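You operate a simulated robot arm through the tools that you are given. There is no shell and no other tool.

You are at the controls of a simulated robot arm. One attempt, no reset.

JOB
Sort the four empties on the counter into dirty and clean.
Fine: dirty ones in the RINSE crate, the others in the CLEAN crate, upright.
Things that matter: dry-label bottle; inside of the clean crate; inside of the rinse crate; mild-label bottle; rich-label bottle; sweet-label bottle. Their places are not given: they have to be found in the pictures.

It is judged by the outcome, as a careful person would: the job done as asked, and still so three seconds after it is handed in. It fails if anything else is knocked over, pushed out of place, dropped, spilled or broken.

ROBOT AND FRAMES
A 6-joint arm with a two-finger parallel gripper, fixed in place. Base frame: the origin is on the floor under the middle of its stand, x ahead of it, y to its left, z up; the work surface is at about z = 880. Units: mm, rad, N and s.
With the tool pointing down near the work surface it reaches from about 580 to 940 mm from the base axis. Its first joint turns from -2.601 to 2.601 rad. Payload 3.43 kg.
The tool frame sits at the grasp point between the pads (the TCP): z along the fingers, y along the line on which they close. The tips reach 34 mm beyond it. The gripper opens to 128 mm. The fingers are 24 mm wide and 12 mm thick; the gripper's body (48 by 130 mm) begins 96 mm behind the TCP.
Orientation is that of the tool frame in the base frame, as a unit quaternion [w, x, y, z]. With the fingers straight down and closing along the base's y, the tool's x points along the base's -x, its y along +y and its z along -z.

CONTROLS
- The arm moves only by the tool nudge_tool. Its argument "deltas" is one flat list of numbers, 6 for each row, row after row: the shift along the tool's x, y, z in units of 30 mm (1.0 is 30 mm), then the turn, a rotation vector about the tool's x, y, z in units of 4 degrees (1.0 is 4 degrees). In form: [x, y, z, ax, ay, az, x, y, z, ax, ay, az, ...]. A call has 1 to 20 rows; each row shifts and turns the commanded pose from where the row before left it, along the tool's axes as they then stand. "claw" is the opening, from 0 (shut) to 1 (fully open), set as the call begins (left out, the last holds). A call with a number of a shift or a turn outside -1 to 1 is refused whole. Each row takes 0.2 s and may step no farther than 50 mm and 0.15 rad from the row before; otherwise, or with a gripper value out of range, the whole call is refused. Where a pose cannot be reached the arm comes as near as it can. A force on the tool above 40 N (or 10 N above the force at the start of the call, whichever is more), or a blocked arm, ends the call early, and 0.2 s more pass. The fingers move at their own pace (about 108 mm/s each) and stop on an object; they squeeze with about 36 N. The grip force told is the motor's: it shows also when the fingers shut on nothing. Time passes only in rows, and 0.2 s behind the last, so rows that do not move let the fingers close. It gives the time, the measured TCP pose, the force on the tool (base axes), the opening and the grip force at its end, in the units of the frame above (readings bear some noise), with the torque about the TCP (base axes, N m) and any sound that the robot's microphone picked up.
- Cameras (640 x 400 px; columns grow to the right, rows downward): "scene" is fixed at [218.2, -500.9, 1479.9]; the picture's right is [-0.26, -0.97, 0.00], its down [-0.85, 0.23, -0.47] and it looks along [0.46, -0.12, -0.88] (base axes); focal length 214 px, centre (320, 200). "wrist" rides on the gripper at [76, -11, -160] in the tool frame; the picture's right is [0.15, 0.99, 0.00], its down [-0.88, 0.13, -0.46] and it looks along [-0.45, 0.07, 0.89] (tool axes); focal length 234 px, centre (320, 200).
- snapshot(camera): a new picture of that camera. It takes no simulated time.
- lift_body(by): slides the trunk up (or, below 0, down) by that many mm; the arm rides with it, the base frame stays. It gives what a move gives, with no picture.
- probe_pixels(camera, pixels): for up to 12 pixels [column, row] of the newest picture of that camera ("zoom" is the newest enlarged one), the place [x, y, z] in the base frame of the surface seen there, good to about 3 mm. It takes no simulated time.
- enlarge(camera, box): a new picture of the part [left, top, right, bottom] of that camera's present view, enlarged. It takes no simulated time.
- job_done(): hands the job in; it is judged then, once.

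Open the gripper and draw the arm clear of the work before you hand the job in, unless the task says otherwise.

The tools are called after "Call:" as a command line: name --argument value ..., lists and objects as JSON in quotes. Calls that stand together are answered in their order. nudge_tool: Moves the arm, as the interface text tells. Its arguments: {"type":"object","properties":{"deltas":{"type":"array","items":{"type":"number"}},"claw":{"type":"number"}},"required":["deltas"]} The other tools are called the same way: lift_body (by) moves the trunk up or down; snapshot (camera) takes a picture; probe_pixels (camera, pixels) gives the place of the surface under pixels of a picture; enlarge (camera, box) takes an enlarged picture of a part of a camera's view; job_done () hands the job in.

At the start:

```text
time_s: 0.0
eef_pos: [631.6, -523.9, 1209.8]
orientation: [0.0, 0.0, 1.0, 0.001]
contact_force: [-0.2, -0.6, 0.2]
moment: [-0.02, 0.02, 0.0]
gripper_width: 128.1
gripper_force: 0.2
trunk travel left (down, up): [-625.0, 85.0]
```

scene: 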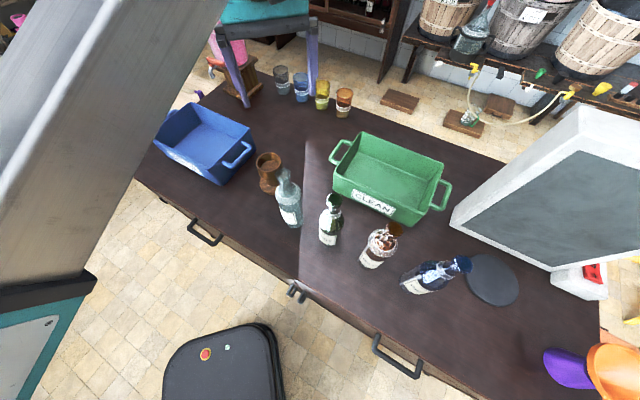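
wrist: 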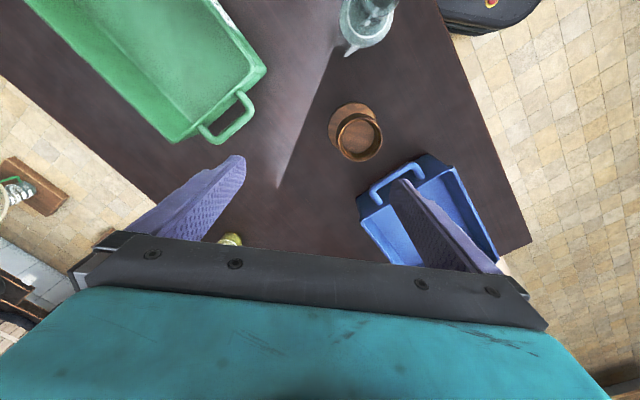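

The scene picture shows four bottles at about (289,200), (330,220), (378,247), (435,275), a blue crate near (205,140) and a green CLEAN crate near (390,178). I'll enlarge to look at the bottles closely.

Call:
enlarge --camera "scene" --box '[250, 150, 350, 260]'

Call:
enlarge --camera "scene" --box '[340, 210, 490, 310]'

Call:
enlarge --camera "scene" --box '[140, 90, 270, 200]'

Call:
enlarge --camera "scene" --box '[300, 110, 470, 240]'

```text
3.64 times, centred on (300, 205) of scene
```

zoom: 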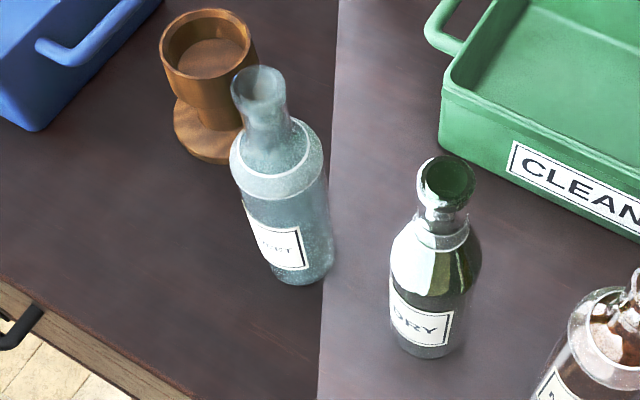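

```text
4.00 times, centred on (415, 260) of scene
```

zoom: 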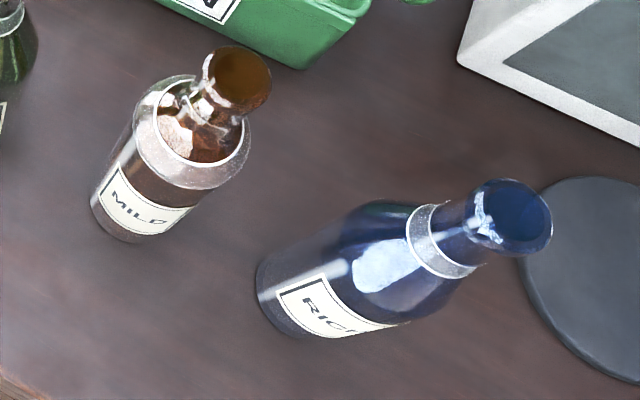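

```text
3.64 times, centred on (205, 145) of scene
```

zoom: 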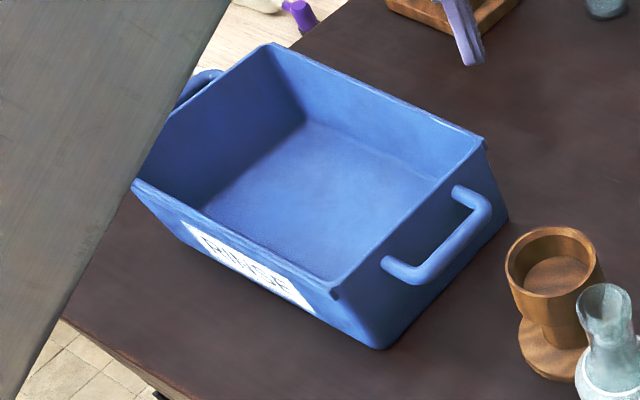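

```text
3.08 times, centred on (385, 175) of scene
```

zoom: 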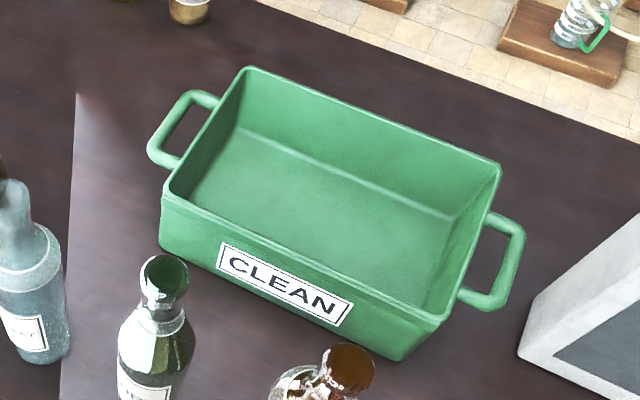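

The bottles are SWEET (clear/hazy), DRY (green), MILD (amber), RICH (blue); I need positions first. I probe the scene picture at bottle and crate points.

Call:
snapshot --camera "scene"

Call:
probe_pixels --camera "scene" --pixels '[[284, 172], [291, 190], [292, 215], [334, 199], [332, 217], [330, 235], [396, 230], [384, 240], [371, 260], [463, 264], [440, 272], [415, 282]]'

Call:
probe_pixels --camera "scene" --pixels '[[194, 104], [255, 130], [218, 184], [155, 142], [210, 145], [235, 155], [190, 130], [268, 165], [270, 185], [304, 260], [300, 150], [250, 210]]'

Call:
probe_pixels --camera "scene" --pixels '[[365, 132], [444, 163], [423, 215], [337, 170], [390, 175], [375, 165], [415, 190], [360, 172], [340, 148], [445, 192], [430, 175], [400, 205]]'

```text
taken
```

scene: 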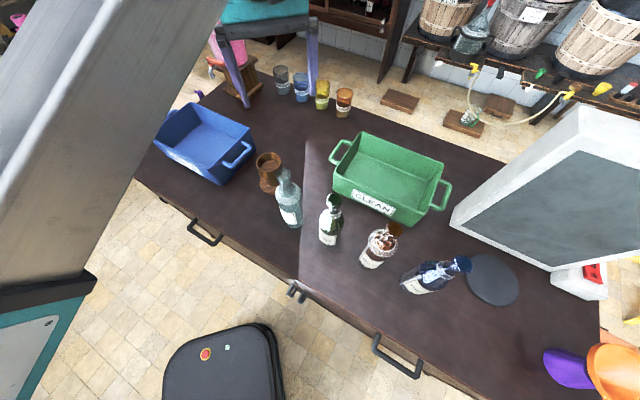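

```text
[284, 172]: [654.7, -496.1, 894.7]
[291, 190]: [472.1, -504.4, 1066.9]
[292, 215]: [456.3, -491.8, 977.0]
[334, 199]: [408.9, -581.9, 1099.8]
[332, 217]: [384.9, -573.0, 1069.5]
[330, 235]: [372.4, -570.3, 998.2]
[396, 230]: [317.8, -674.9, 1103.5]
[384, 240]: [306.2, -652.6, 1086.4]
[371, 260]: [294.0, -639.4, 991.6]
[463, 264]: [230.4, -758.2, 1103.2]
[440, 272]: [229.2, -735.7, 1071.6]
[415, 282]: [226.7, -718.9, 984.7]
```

```text
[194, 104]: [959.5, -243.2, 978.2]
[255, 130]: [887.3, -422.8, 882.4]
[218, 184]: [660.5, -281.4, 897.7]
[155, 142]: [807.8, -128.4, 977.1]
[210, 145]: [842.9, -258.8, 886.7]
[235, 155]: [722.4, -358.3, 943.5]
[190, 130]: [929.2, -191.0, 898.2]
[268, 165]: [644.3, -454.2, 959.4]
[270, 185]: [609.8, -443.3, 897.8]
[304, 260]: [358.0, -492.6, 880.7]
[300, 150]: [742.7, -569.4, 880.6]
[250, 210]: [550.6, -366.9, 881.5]
```

```text
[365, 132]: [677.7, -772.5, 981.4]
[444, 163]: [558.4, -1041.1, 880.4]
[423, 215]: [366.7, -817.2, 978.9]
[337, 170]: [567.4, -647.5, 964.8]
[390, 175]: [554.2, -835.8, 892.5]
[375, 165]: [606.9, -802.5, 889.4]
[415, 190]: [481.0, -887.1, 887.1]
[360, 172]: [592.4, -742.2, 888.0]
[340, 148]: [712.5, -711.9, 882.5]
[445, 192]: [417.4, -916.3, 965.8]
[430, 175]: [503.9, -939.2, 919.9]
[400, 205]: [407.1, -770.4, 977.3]
```

Probes give bottles standing around (460,-495), (385,-575), (305,-655), (230,-735) with tops near z≈1100. I'll zoom in on each bottle to look for dirt.

Call:
enlarge --camera "scene" --box '[265, 160, 313, 235]'

Call:
enlarge --camera "scene" --box '[310, 185, 358, 255]'

Call:
enlarge --camera "scene" --box '[350, 215, 410, 275]'

Call:
enlarge --camera "scene" --box '[395, 245, 480, 305]'

Call:
enlarge --camera "wrist" --box '[310, 0, 430, 70]'

```text
5.33 times, centred on (289, 198) of scene
```

zoom: 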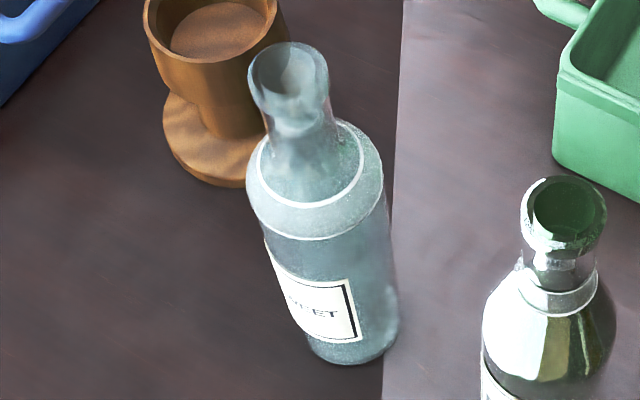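

```text
5.71 times, centred on (334, 220) of scene
```

zoom: 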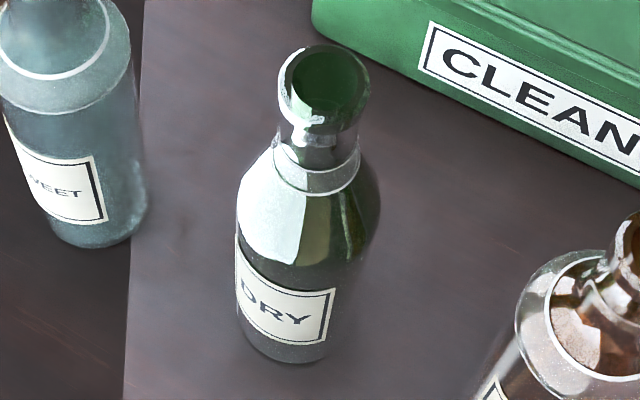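

```text
6.67 times, centred on (380, 245) of scene
```

zoom: 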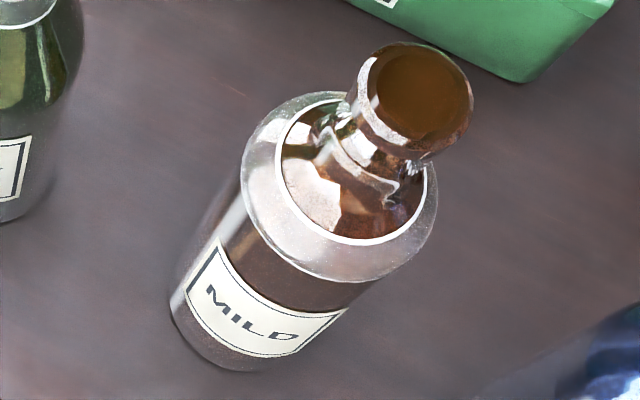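

```text
6.67 times, centred on (438, 275) of scene
```

zoom: 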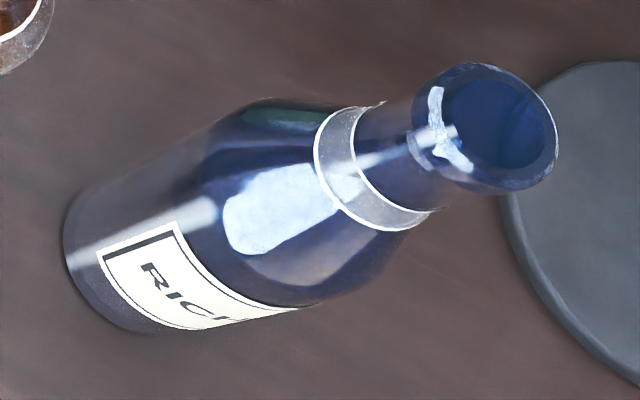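

```text
5.33 times, centred on (370, 35) of wrist
```

zoom: 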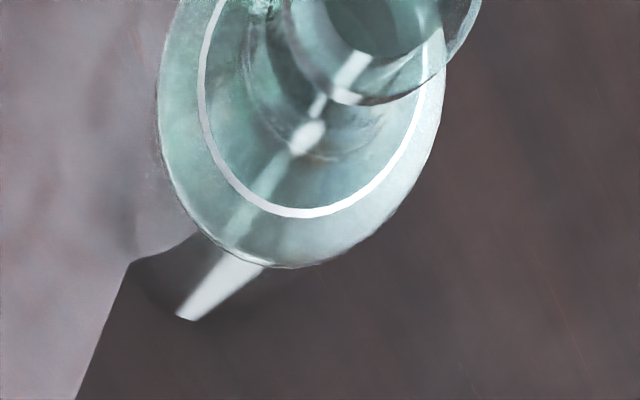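

No dirt is obvious yet from this side, so I need other viewpoints. I'll raise the trunk for clearance, then turn the tool so the wrist camera looks back at the bottles from outside.

Call:
lift_body --by 80

```text
time_s: 1.2
eef_pos: [632.6, -524.6, 1290.0]
orientation: [-0.001, 0.001, 1.0, 0.0]
contact_force: [-0.9, 0.0, -0.4]
moment: [0.03, -0.02, -0.02]
gripper_width: 128.2
gripper_force: 0.0
trunk travel left (down, up): [-705.0, 5.0]
```

The trunk is up and the TCP is at z≈1290. I turn the tool −80° about its own axis in place, well above everything.

Call:
nudge_tool --deltas '[0, 0, 0, 0, 0, -1, 0, 0, 0, 0, 0, -1, 0, 0, 0, 0, 0, -1, 0, 0, 0, 0, 0, -1, 0, 0, 0, 0, 0, -1, 0, 0, 0, 0, 0, -1, 0, 0, 0, 0, 0, -1, 0, 0, 0, 0, 0, -1, 0, 0, 0, 0, 0, -1, 0, 0, 0, 0, 0, -1, 0, 0, 0, 0, 0, -1, 0, 0, 0, 0, 0, -1, 0, 0, 0, 0, 0, -1, 0, 0, 0, 0, 0, -1, 0, 0, 0, 0, 0, -1, 0, 0, 0, 0, 0, -1, 0, 0, 0, 0, 0, -1, 0, 0, 0, 0, 0, -1, 0, 0, 0, 0, 0, -1, 0, 0, 0, 0, 0, -1]'

```text
time_s: 5.4
eef_pos: [632.8, -523.9, 1289.1]
orientation: [0.0, -0.644, 0.765, 0.0]
contact_force: [-0.1, 0.4, 0.8]
moment: [0.01, 0.01, 0.02]
gripper_width: 127.8
gripper_force: 0.1
trunk travel left (down, up): [-705.0, 5.0]
```

The tool x axis now points to −y, so the camera sits on the −y side looking toward +y. I check the wrist picture.

Call:
snapshot --camera "wrist"

```text
taken
```

wrist: 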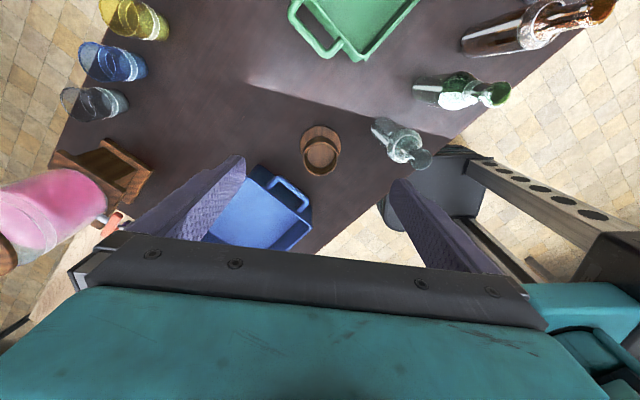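

The bottles are at (400,145), (462,92), (535,28) in the wrist view. I enlarge them from this side.

Call:
enlarge --camera "wrist" --box '[355, 105, 445, 180]'

Call:
enlarge --camera "wrist" --box '[400, 50, 520, 130]'

Call:
enlarge --camera "wrist" --box '[450, 0, 620, 80]'

```text
5.33 times, centred on (400, 142) of wrist
```

zoom: 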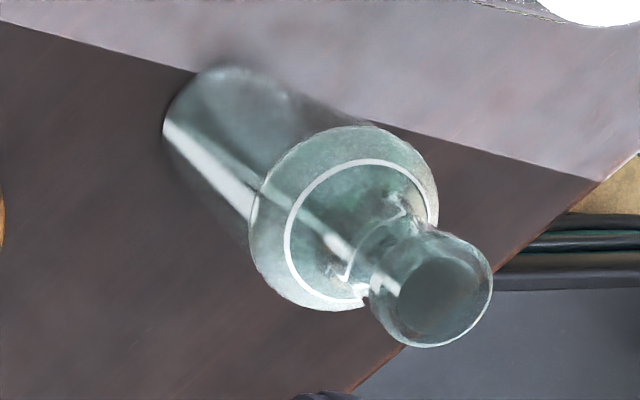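

```text
5.00 times, centred on (460, 90) of wrist
```

zoom: 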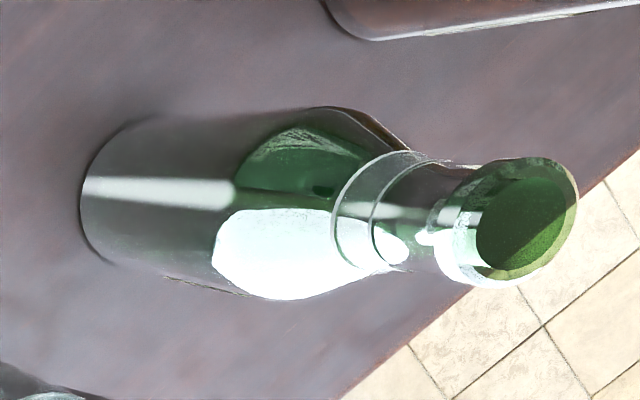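

```text
3.76 times, centred on (535, 40) of wrist
```

zoom: 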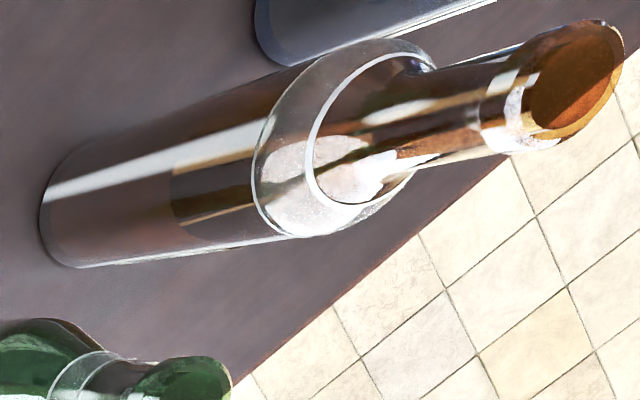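

From this side I see no clear stains in SWEET, DRY or MILD. I turn on another 60° so the camera looks inward from the far side.

Call:
nudge_tool --deltas '[0, 0, 0, 0, 0, -1, 0, 0, 0, 0, 0, -1, 0, 0, 0, 0, 0, -1, 0, 0, 0, 0, 0, -1, 0, 0, 0, 0, 0, -1, 0, 0, 0, 0, 0, -1, 0, 0, 0, 0, 0, -1, 0, 0, 0, 0, 0, -1, 0, 0, 0, 0, 0, -1, 0, 0, 0, 0, 0, -1, 0, 0, 0, 0, 0, -1, 0, 0, 0, 0, 0, -1, 0, 0, 0, 0, 0, -1, 0, 0, 0, 0, 0, -1, 0, 0, 0, 0, 0, -1]'

Call:
snapshot --camera "wrist"

```text
time_s: 8.6
eef_pos: [640.0, -516.0, 1288.7]
orientation: [-0.001, 0.911, -0.413, 0.0]
contact_force: [0.2, 0.0, 0.0]
moment: [0.03, -0.02, -0.02]
gripper_width: 128.1
gripper_force: 0.0
out of reach, approached as far as the arm can: row 13, 14, 15
trunk travel left (down, up): [-705.0, 5.0]
```

```text
taken
```

wrist: 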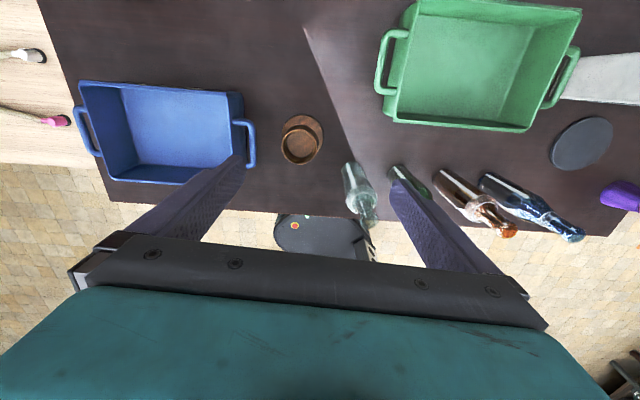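

This is a good outward view: blue crate around (160,130), green crate (480,65), bottles at (360,190), (410,180), (475,205), (530,205). I enlarge bottles and probe crate corners.

Call:
enlarge --camera "wrist" --box '[325, 150, 400, 240]'

Call:
enlarge --camera "wrist" --box '[420, 155, 590, 255]'

Call:
probe_pixels --camera "wrist" --pixels '[[80, 82], [243, 92], [238, 165], [108, 179], [122, 88], [225, 95], [220, 165], [135, 162], [170, 130], [303, 140], [318, 125], [300, 158]]'

Call:
probe_pixels --camera "wrist" --pixels '[[413, 2], [580, 45], [533, 131], [393, 121], [418, 20], [565, 50], [520, 115], [405, 95], [470, 80], [550, 15], [380, 62], [570, 75]]'

```text
4.44 times, centred on (362, 195) of wrist
```

zoom: 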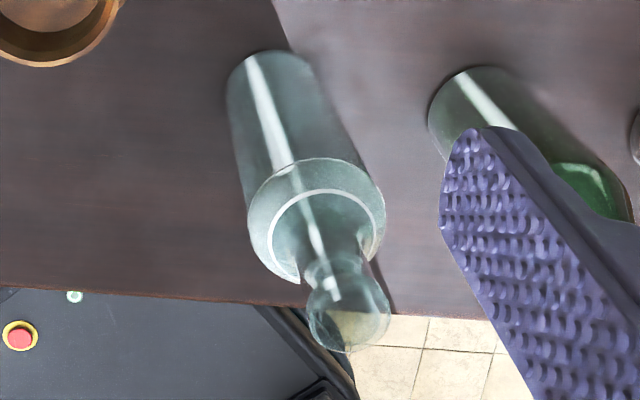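

```text
3.76 times, centred on (505, 205) of wrist
```

zoom: 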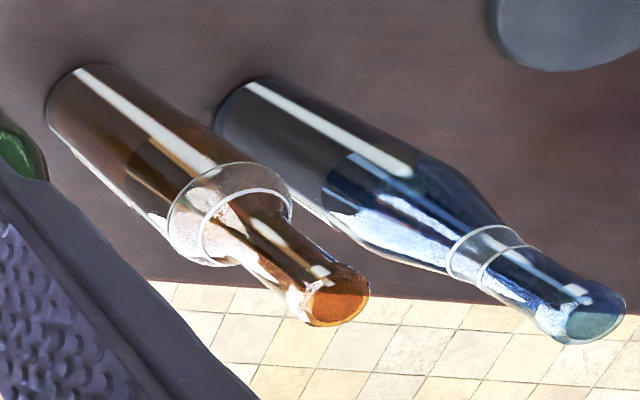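

```text
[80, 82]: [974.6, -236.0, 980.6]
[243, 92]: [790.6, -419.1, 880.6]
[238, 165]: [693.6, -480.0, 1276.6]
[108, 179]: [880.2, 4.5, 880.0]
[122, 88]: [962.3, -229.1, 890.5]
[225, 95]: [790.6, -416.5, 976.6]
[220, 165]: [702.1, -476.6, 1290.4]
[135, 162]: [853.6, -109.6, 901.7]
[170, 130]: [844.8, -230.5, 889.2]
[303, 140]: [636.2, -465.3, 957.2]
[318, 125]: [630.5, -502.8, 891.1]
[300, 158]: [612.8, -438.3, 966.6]
```

```text
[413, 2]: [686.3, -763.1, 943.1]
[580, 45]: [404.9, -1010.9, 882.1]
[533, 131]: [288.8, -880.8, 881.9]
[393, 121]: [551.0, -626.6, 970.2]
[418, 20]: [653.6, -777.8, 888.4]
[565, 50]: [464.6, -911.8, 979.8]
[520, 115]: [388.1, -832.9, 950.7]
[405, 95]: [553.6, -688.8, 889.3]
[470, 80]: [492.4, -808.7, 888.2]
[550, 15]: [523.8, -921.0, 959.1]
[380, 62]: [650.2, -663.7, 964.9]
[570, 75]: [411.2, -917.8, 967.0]
```

From behind, MILD, RICH and DRY look to have a greyish lower part and strongly tinted tops, while SWEET is uniform. I turn back 20° from the wrist limit and bring the camera closer to the bottles for a better look.

Call:
nudge_tool --deltas '[0, 0, 0, 0, 0, 1, 0, 0, 0, 0, 0, 1, 0, 0, 0, 0, 0, 1, 0, 0, 0, 0, 0, 1, 0, 0, 0, 0, 0, 1, 0.35, 0.8, 0.33, 0, 0, 0, 0.35, 0.8, 0.33, 0, 0, 0, 0.35, 0.8, 0.33, 0, 0, 0, 0.35, 0.8, 0.33, 0, 0, 0, 0.35, 0.8, 0.33, 0, 0, 0, 0.35, 0.8, 0.33, 0, 0, 0]'

Call:
snapshot --camera "wrist"

```text
time_s: 11.0
eef_pos: [528.2, -628.9, 1229.2]
orientation: [0.0, 0.825, -0.565, 0.0]
contact_force: [0.5, -0.9, 1.0]
moment: [0.02, 0.01, -0.01]
gripper_width: 127.8
gripper_force: 0.1
trunk travel left (down, up): [-705.0, 5.0]
```

```text
taken
```

wrist: 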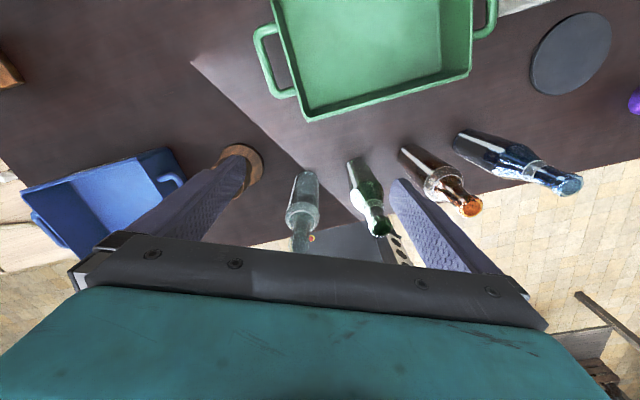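

The bottles now show at SWEET (302,210), DRY (368,195), MILD (440,180), RICH (518,162). I enlarge each one.

Call:
enlarge --camera "wrist" --box '[270, 160, 340, 250]'

Call:
enlarge --camera "wrist" --box '[335, 150, 405, 240]'

Call:
enlarge --camera "wrist" --box '[385, 135, 495, 225]'

Call:
enlarge --camera "wrist" --box '[445, 115, 590, 205]'

```text
4.44 times, centred on (305, 205) of wrist
```

zoom: 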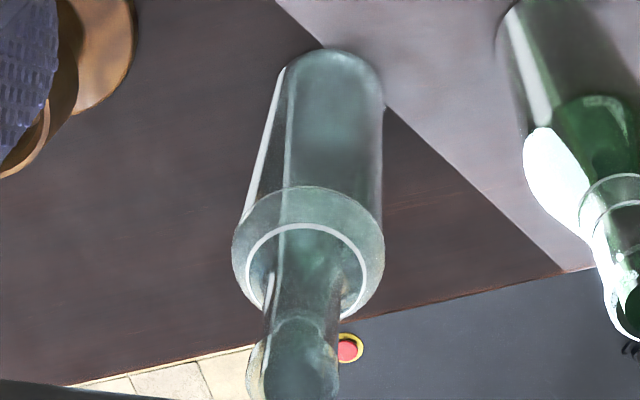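

```text
4.44 times, centred on (370, 195) of wrist
```

zoom: 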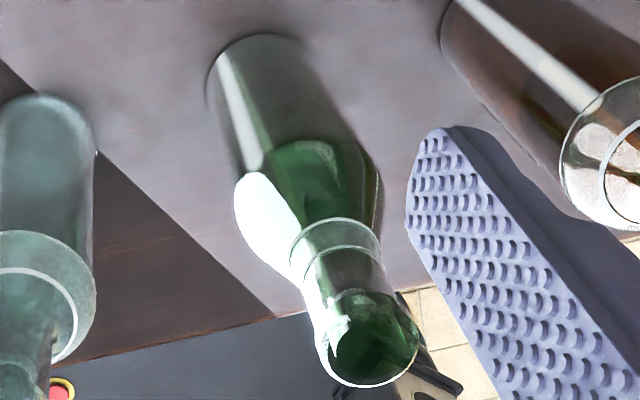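

```text
4.44 times, centred on (440, 180) of wrist
```

zoom: 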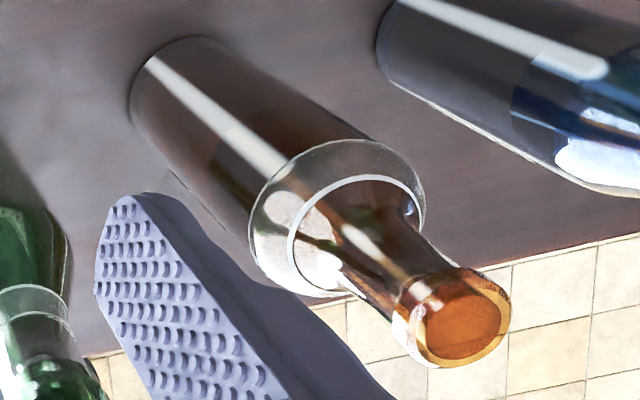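

```text
4.41 times, centred on (518, 160) of wrist
```

zoom: 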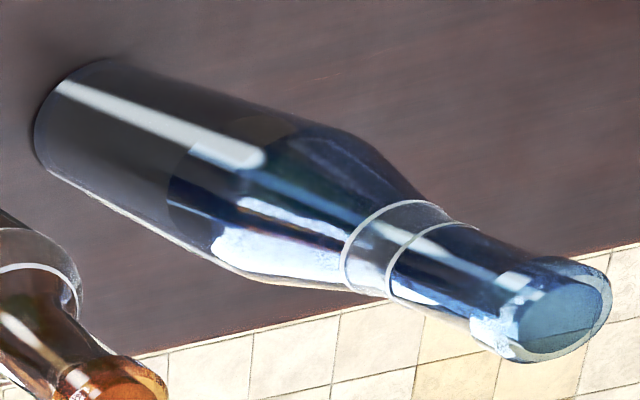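

SWEET looks cloudy, but it also stands in shade while the others are sunlit, so I want more evidence. I tilt the tool 20° so the camera looks at the bottle bodies from a lower angle.

Call:
nudge_tool --deltas '[0, 0, 0, 0, -1, 0, 0, 0, 0, 0, -1, 0, 0, 0, 0, 0, -1, 0, 0, 0, 0, 0, -1, 0, 0, 0, 0, 0, -1, 0]'

Call:
snapshot --camera "wrist"

```text
time_s: 12.2
eef_pos: [530.9, -630.5, 1211.9]
orientation: [-0.056, 0.822, -0.562, -0.075]
contact_force: [0.2, -0.9, 0.6]
moment: [-0.01, -0.02, 0.03]
gripper_width: 128.2
gripper_force: 0.0
out of reach, approached as far as the arm can: row 3, 4, 5
trunk travel left (down, up): [-705.0, 5.0]
```

```text
taken
```

wrist: 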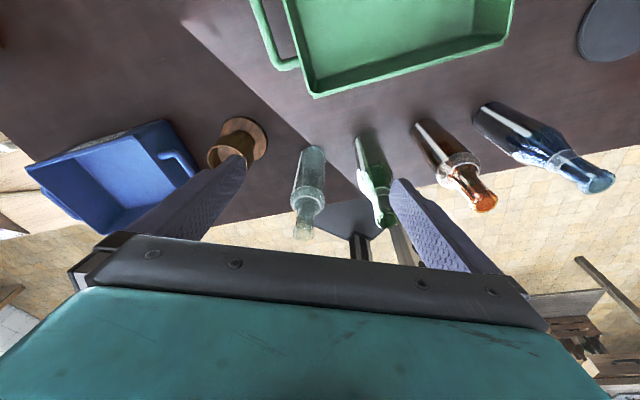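

The tilt is limited here, but the view is a little lower. I enlarge the bottles again from this viewpoint.

Call:
enlarge --camera "wrist" --box '[275, 135, 405, 235]'

Call:
enlarge --camera "wrist" --box '[400, 95, 510, 215]'

Call:
enlarge --camera "wrist" --box '[465, 90, 625, 200]'

```text
4.00 times, centred on (340, 185) of wrist
```

zoom: 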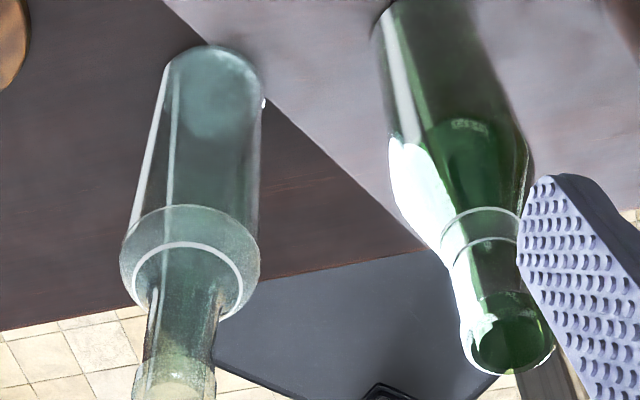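

```text
3.33 times, centred on (455, 155) of wrist
```

zoom: 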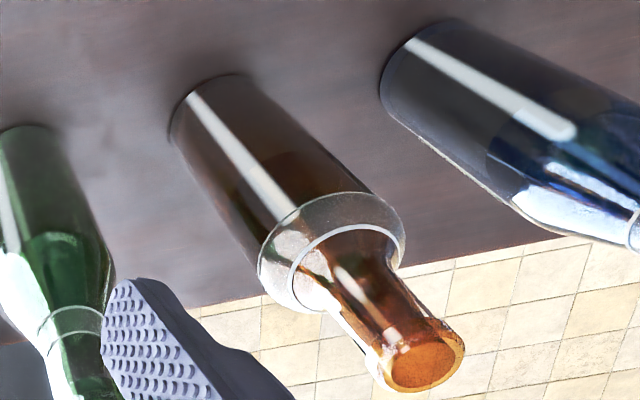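

```text
3.64 times, centred on (545, 145) of wrist
```

zoom: 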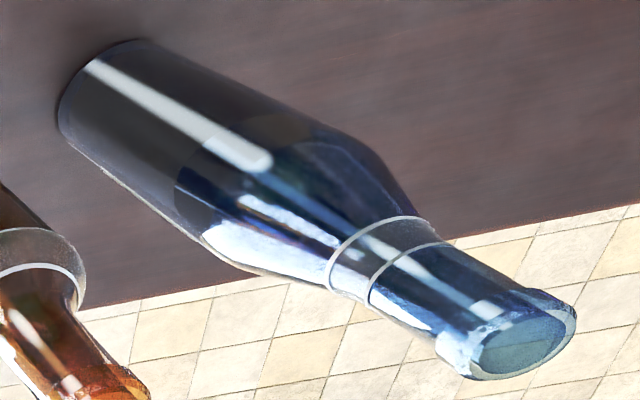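

SWEET shows a milky patch at its bottom, unlike the others, but I want to look down the mouths. I untilt and turn the tool back toward the starting yaw to put the camera directly above the bottles.

Call:
nudge_tool --deltas '[0, 0, 0, 0, 1, 0, 0, 0, 0, 0, 1, 0, 0, 0, 0, 0, 1, 0, 0, 0, 0, 0, 1, 0, 0, 0, 0, 0, 1, 0, 0, 0, 0, 0, 0, 1, 0, 0, 0, 0, 0, 1, 0, 0, 0, 0, 0, 1, 0, 0, 0, 0, 0, 1, 0, 0, 0, 0, 0, 1, 0, 0, 0, 0, 0, 1, 0, 0, 0, 0, 0, 1, 0, 0, 0, 0, 0, 1, 0, 0, 0, 0, 0, 1, 0, 0, 0, 0, 0, 1, 0, 0, 0, 0, 0, 1, 0, 0, 0, 0, 0, 1, 0, 0, 0, 0, 0, 1, 0, 0, 0, 0, 0, 1, 0, 0, 0, 0, 0, 1]'

Call:
nudge_tool --deltas '[0, 0, 0, 0, 0, 1, 0, 0, 0, 0, 0, 1, 0, 0, 0, 0, 0, 1, 0, 0, 0, 0, 0, 1, 0, 0, 0, 0, 0, 1, 0, 0, 0, 0, 0, 1, 0, 0, 0, 0, 0, 1, 0, 0, 0, 0, 0, 1, 0, 0, 0, 0, 0, 1, 0, 0, 0, 0, 0, 1, 0, 0, 0, 0, 0, 1, 0, 0, 0, 0, 0, 1, 0, 0, 0, 0, 0, 1, 0, 0, 0, 0, 0, 1, 0, 0, 0, 0, 0, 1]'

Call:
snapshot --camera "wrist"

```text
time_s: 16.4
eef_pos: [530.6, -630.9, 1211.6]
orientation: [-0.002, -0.43, 0.899, -0.081]
contact_force: [0.1, -0.4, -0.4]
moment: [-0.03, -0.02, 0.01]
gripper_width: 128.1
gripper_force: 0.0
trunk travel left (down, up): [-705.0, 5.0]
```

```text
time_s: 19.6
eef_pos: [531.7, -630.7, 1211.3]
orientation: [0.039, 0.078, 0.994, -0.072]
contact_force: [0.3, -0.1, 0.5]
moment: [-0.03, 0.06, 0.02]
gripper_width: 128.1
gripper_force: 0.1
trunk travel left (down, up): [-705.0, 5.0]
```

```text
taken
```

wrist: 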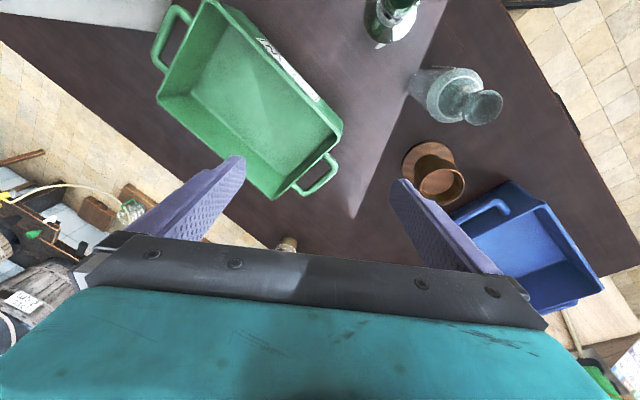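

The residual ~9° tilt remained after the reach clipping; I correct it and move so that the camera is straight above DRY.

Call:
nudge_tool --deltas '[0, 0, 0, -0.98, 0.64, 0, 0, 0, 0, -0.98, 0.64, 0, 0.863, 0.5, 0, 0, 0, 0, 0.863, 0.5, 0, 0, 0, 0, 0.863, 0.5, 0, 0, 0, 0]'

Call:
snapshot --camera "wrist"

```text
time_s: 20.8
eef_pos: [459.8, -574.4, 1209.9]
orientation: [-0.001, 0.077, 0.997, 0.0]
contact_force: [0.1, 0.3, 0.2]
moment: [0.02, -0.02, 0.01]
gripper_width: 127.8
gripper_force: 0.2
trunk travel left (down, up): [-705.0, 5.0]
```

```text
taken
```

wrist: 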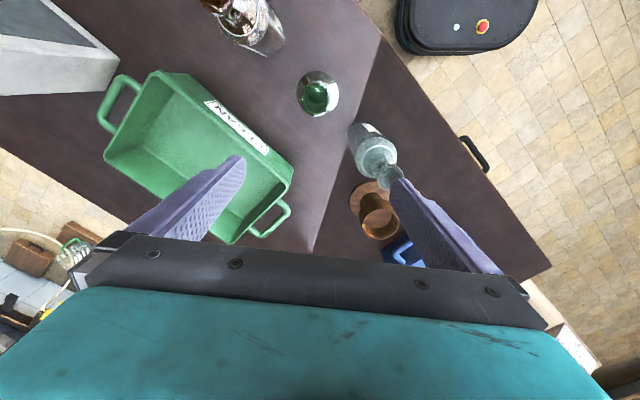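

DRY is now right below the camera at (318,92). I enlarge it, plus SWEET at (375,155) and MILD at (255,25).

Call:
enlarge --camera "wrist" --box '[290, 67, 346, 120]'

Call:
enlarge --camera "wrist" --box '[335, 110, 415, 200]'

Call:
enlarge --camera "wrist" --box '[195, 0, 300, 60]'

Call:
probe_pixels --camera "wrist" --pixels '[[318, 92], [300, 92], [336, 92], [318, 113], [318, 74], [322, 97], [154, 72], [295, 175], [235, 240], [105, 155], [270, 135], [200, 120]]'

```text
7.55 times, centred on (318, 94) of wrist
```

zoom: 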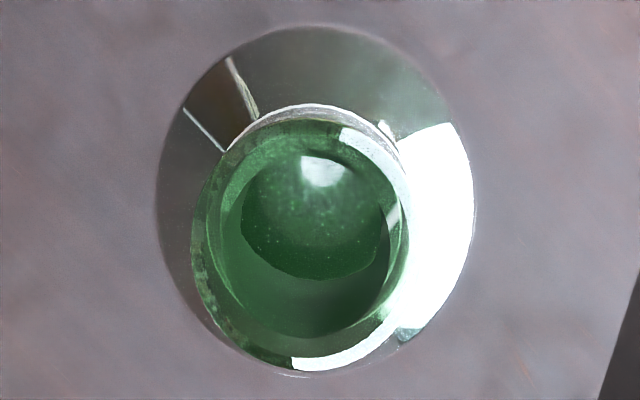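

```text
4.44 times, centred on (375, 155) of wrist
```

zoom: 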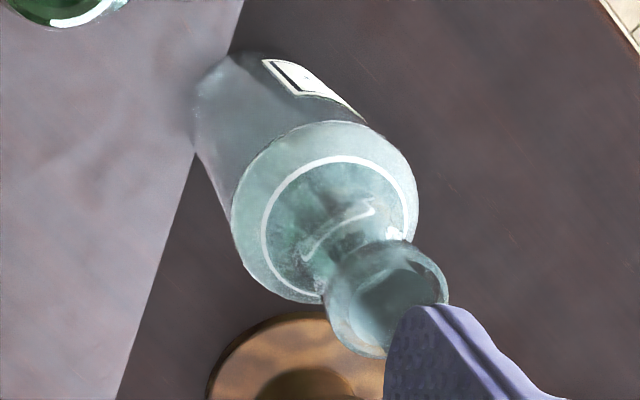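

```text
6.10 times, centred on (248, 30) of wrist
```

zoom: 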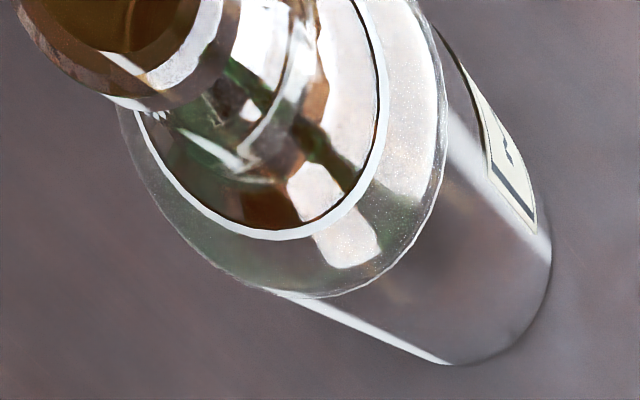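

```text
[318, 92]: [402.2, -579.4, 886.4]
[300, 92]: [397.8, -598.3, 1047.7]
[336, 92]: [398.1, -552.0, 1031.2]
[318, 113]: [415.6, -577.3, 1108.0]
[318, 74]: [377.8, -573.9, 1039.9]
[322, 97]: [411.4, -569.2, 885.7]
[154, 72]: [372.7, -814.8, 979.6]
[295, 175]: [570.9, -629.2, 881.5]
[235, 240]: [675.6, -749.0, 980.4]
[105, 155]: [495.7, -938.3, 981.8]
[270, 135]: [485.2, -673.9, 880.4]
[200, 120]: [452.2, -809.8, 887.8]
```

Inside DRY, I can see the bottom, with a speckled look at (318,92). I enlarge further to see whether it's residue.

Call:
enlarge --camera "wrist" --box '[305, 80, 331, 110]'

Call:
enlarge --camera "wrist" --box '[370, 150, 400, 185]'

Call:
enlarge --camera "scene" --box '[275, 185, 310, 235]'

```text
13.33 times, centred on (318, 95) of wrist
```

zoom: 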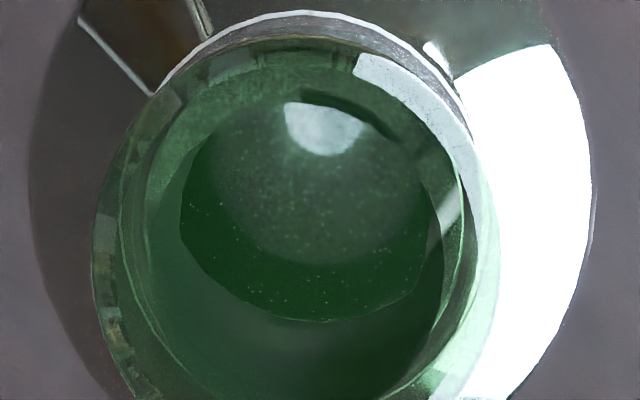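

```text
11.43 times, centred on (385, 168) of wrist
```

zoom: 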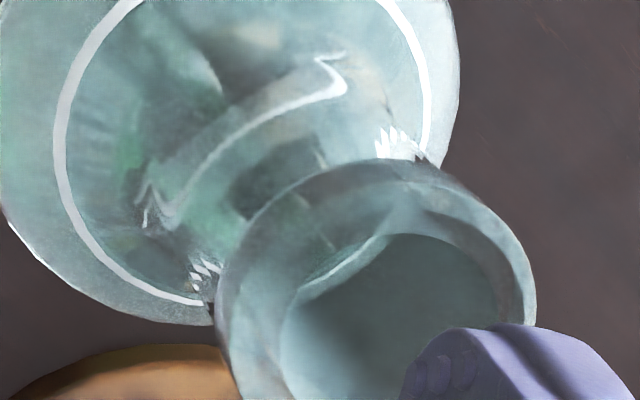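

```text
8.00 times, centred on (292, 210) of scene
```

zoom: 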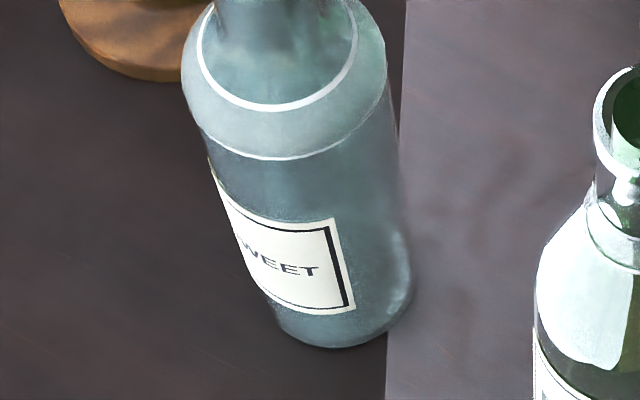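

DRY's floor shows tiny specks and a bright patch; I need the same view into the others for comparison. I move the camera above SWEET.

Call:
nudge_tool --deltas '[-0.6, 0.97, 0, 0, 0, 0, -0.6, 0.97, 0, 0, 0, 0, -0.6, 0.97, 0, 0, 0, 0]'

Call:
snapshot --camera "wrist"

```text
time_s: 21.6
eef_pos: [529.8, -494.9, 1211.9]
orientation: [-0.001, 0.077, 0.997, -0.001]
contact_force: [0.4, 0.7, -0.5]
moment: [0.01, 0.01, -0.03]
gripper_width: 127.7
gripper_force: 0.0
trunk travel left (down, up): [-705.0, 5.0]
```

```text
taken
```

wrist: 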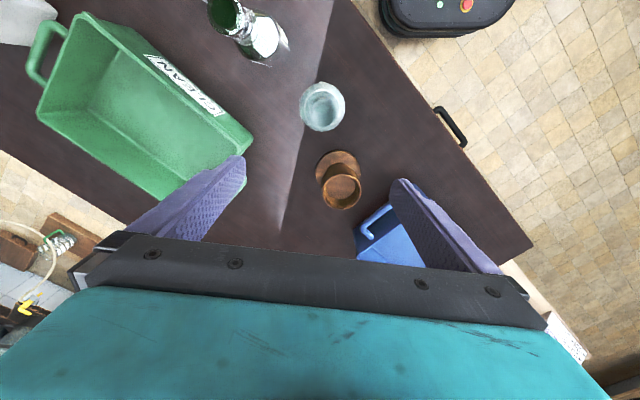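

SWEET is now below the camera at (322,106). I enlarge the mouth and probe it.

Call:
enlarge --camera "wrist" --box '[292, 76, 352, 136]'

Call:
enlarge --camera "wrist" --box '[305, 90, 340, 130]'

Call:
probe_pixels --camera "wrist" --pixels '[[322, 106], [301, 104], [344, 104], [322, 83], [322, 130], [322, 115], [342, 180], [337, 158], [342, 205], [325, 190], [360, 185], [342, 190]]'

```text
6.67 times, centred on (322, 106) of wrist
```

zoom: 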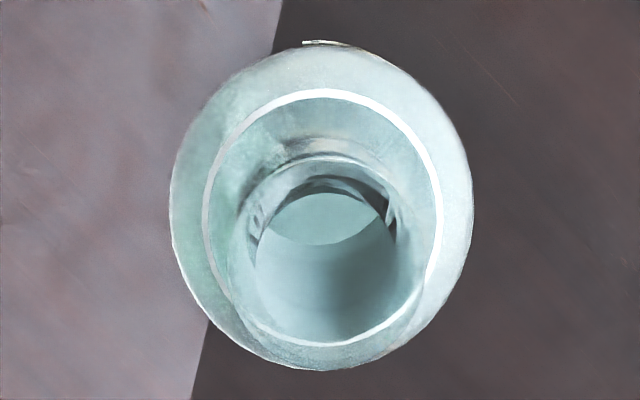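

```text
10.00 times, centred on (322, 110) of wrist
```

zoom: 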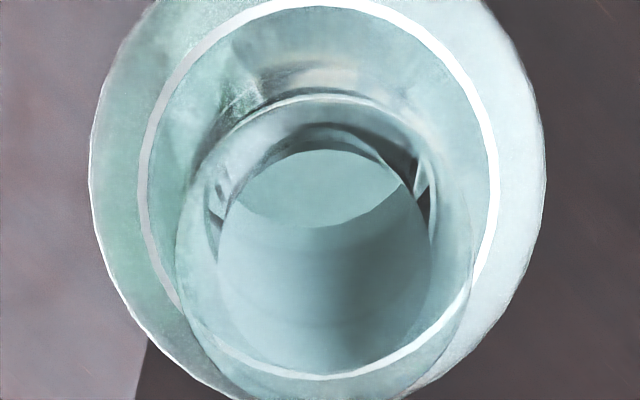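

```text
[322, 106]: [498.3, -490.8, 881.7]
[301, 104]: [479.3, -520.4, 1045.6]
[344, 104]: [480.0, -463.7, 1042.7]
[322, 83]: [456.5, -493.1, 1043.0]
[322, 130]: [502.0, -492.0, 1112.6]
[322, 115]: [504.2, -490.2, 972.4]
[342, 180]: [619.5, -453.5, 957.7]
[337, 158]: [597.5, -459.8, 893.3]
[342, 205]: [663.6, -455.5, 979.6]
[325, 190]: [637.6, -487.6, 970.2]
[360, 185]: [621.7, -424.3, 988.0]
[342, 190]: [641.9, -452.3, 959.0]
```

SWEET's inside looks pale and evenly hazy. Next I move the camera above MILD near (314,-658).

Call:
nudge_tool --deltas '[0.564, -0.872, 0, 0, 0, 0, 0.564, -0.872, 0, 0, 0, 0, 0.564, -0.872, 0, 0, 0, 0, 0.564, -0.872, 0, 0, 0, 0, 0.564, -0.872, 0, 0, 0, 0, 0.564, -0.872, 0, 0, 0, 0, 0.564, -0.872, 0, 0, 0, 0]'

Call:
snapshot --camera "wrist"

```text
time_s: 23.2
eef_pos: [383.9, -658.2, 1210.8]
orientation: [-0.001, 0.076, 0.997, 0.0]
contact_force: [-0.5, -0.2, 0.8]
moment: [0.02, -0.01, 0.0]
gripper_width: 128.3
gripper_force: 0.1
trunk travel left (down, up): [-705.0, 5.0]
```

```text
taken
```

wrist: 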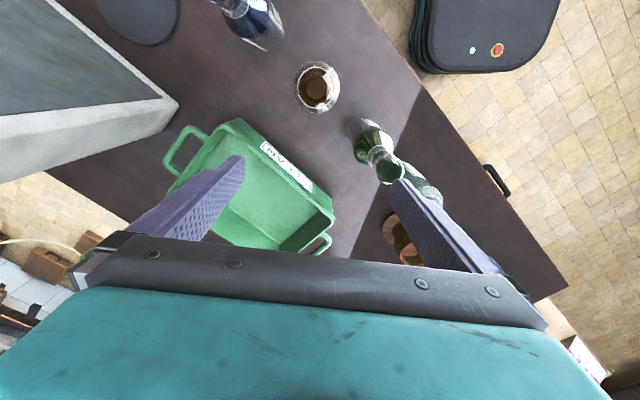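

MILD is now at (316,88). I enlarge its mouth and probe, and also look at RICH and DRY from here.

Call:
enlarge --camera "wrist" --box '[290, 62, 344, 114]'

Call:
enlarge --camera "wrist" --box '[302, 72, 330, 104]'

Call:
enlarge --camera "wrist" --box '[340, 110, 415, 195]'

Call:
enlarge --camera "wrist" --box '[205, 0, 295, 55]'

Call:
probe_pixels --camera "wrist" --pixels '[[316, 88], [294, 86], [339, 86], [316, 63], [316, 108], [318, 96], [310, 84], [125, 15], [150, 40], [165, 110], [180, 20], [100, 20]]'

```text
7.69 times, centred on (317, 88) of wrist
```

zoom: 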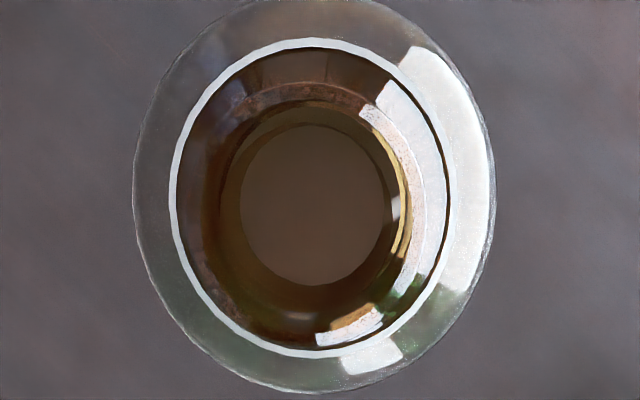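

```text
12.50 times, centred on (316, 88) of wrist
```

zoom: 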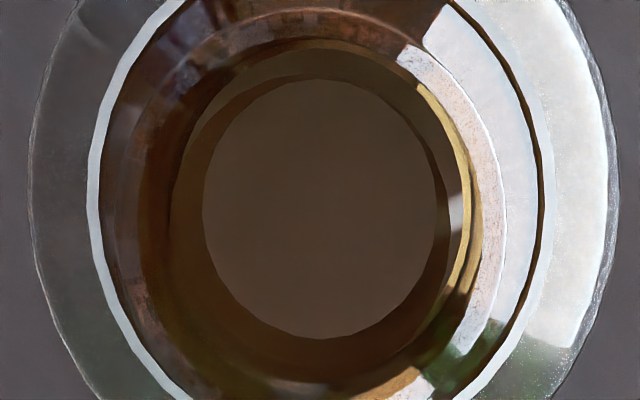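

```text
4.71 times, centred on (378, 152) of wrist
```

zoom: 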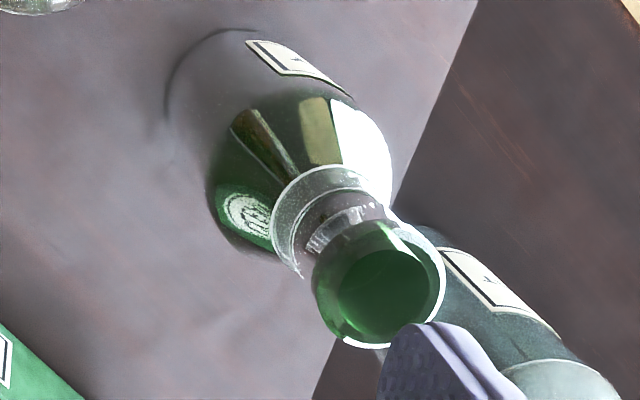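

```text
7.11 times, centred on (250, 28) of wrist
```

zoom: 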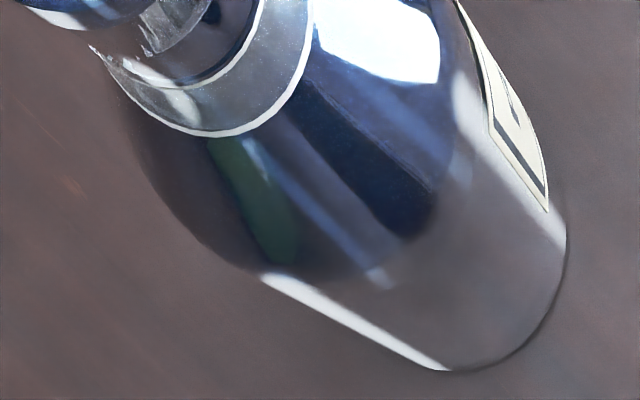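

```text
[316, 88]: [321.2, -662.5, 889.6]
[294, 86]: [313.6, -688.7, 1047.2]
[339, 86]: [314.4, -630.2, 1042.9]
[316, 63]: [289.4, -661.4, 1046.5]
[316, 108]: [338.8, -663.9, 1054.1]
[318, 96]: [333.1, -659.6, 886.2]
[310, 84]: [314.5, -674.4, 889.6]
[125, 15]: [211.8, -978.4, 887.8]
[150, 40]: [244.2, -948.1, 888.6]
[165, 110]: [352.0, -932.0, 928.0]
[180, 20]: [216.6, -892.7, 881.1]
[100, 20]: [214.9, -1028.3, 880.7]
```

In DRY from here there's a white ribbed patch at roughly (375,155); I enlarge that, and then look at RICH from above too.

Call:
enlarge --camera "wrist" --box '[358, 125, 392, 165]'

Call:
enlarge --camera "wrist" --box '[364, 145, 380, 160]'

Call:
enlarge --camera "scene" --box '[318, 190, 346, 250]'

```text
10.00 times, centred on (375, 145) of wrist
```

zoom: 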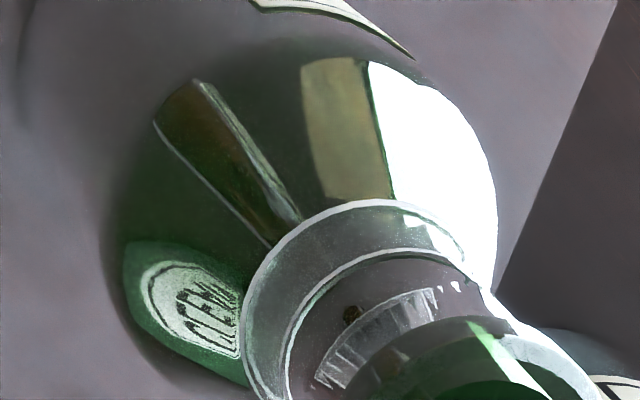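

```text
16.00 times, centred on (372, 152) of wrist
```

zoom: 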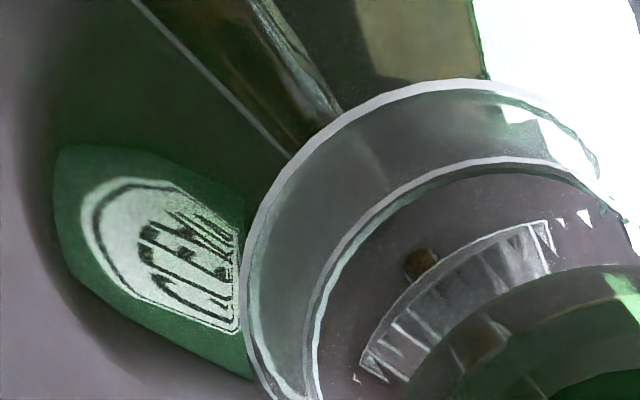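

```text
6.67 times, centred on (332, 220) of scene
```

zoom: 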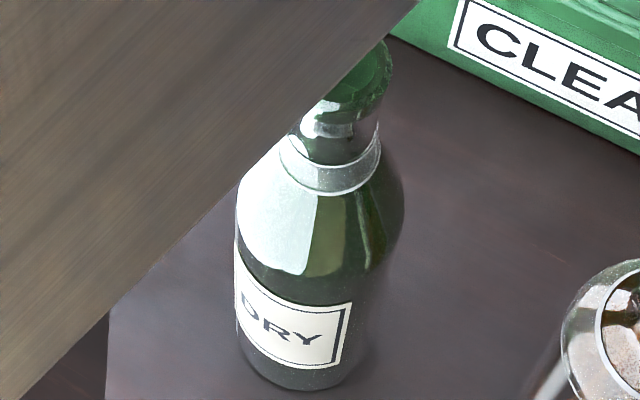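

That white patch is only a reflection of the CLEAN label in DRY's shoulder. Now I move the camera above RICH near (231,-741).

Call:
nudge_tool --deltas '[0.578, -0.79, 0, 0, 0, 0, 0.578, -0.79, 0, 0, 0, 0, 0.578, -0.79, 0, 0, 0, 0, 0.578, -0.79, 0, 0, 0, 0]'

Call:
snapshot --camera "wrist"

```text
time_s: 24.2
eef_pos: [301.1, -743.8, 1210.6]
orientation: [-0.001, 0.076, 0.997, 0.0]
contact_force: [-0.7, -0.9, 0.4]
moment: [0.01, 0.0, -0.03]
gripper_width: 127.7
gripper_force: 0.0
trunk travel left (down, up): [-705.0, 5.0]
```

```text
taken
```

wrist: 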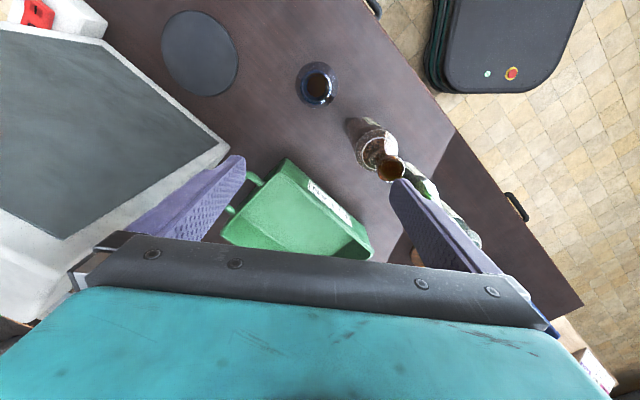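

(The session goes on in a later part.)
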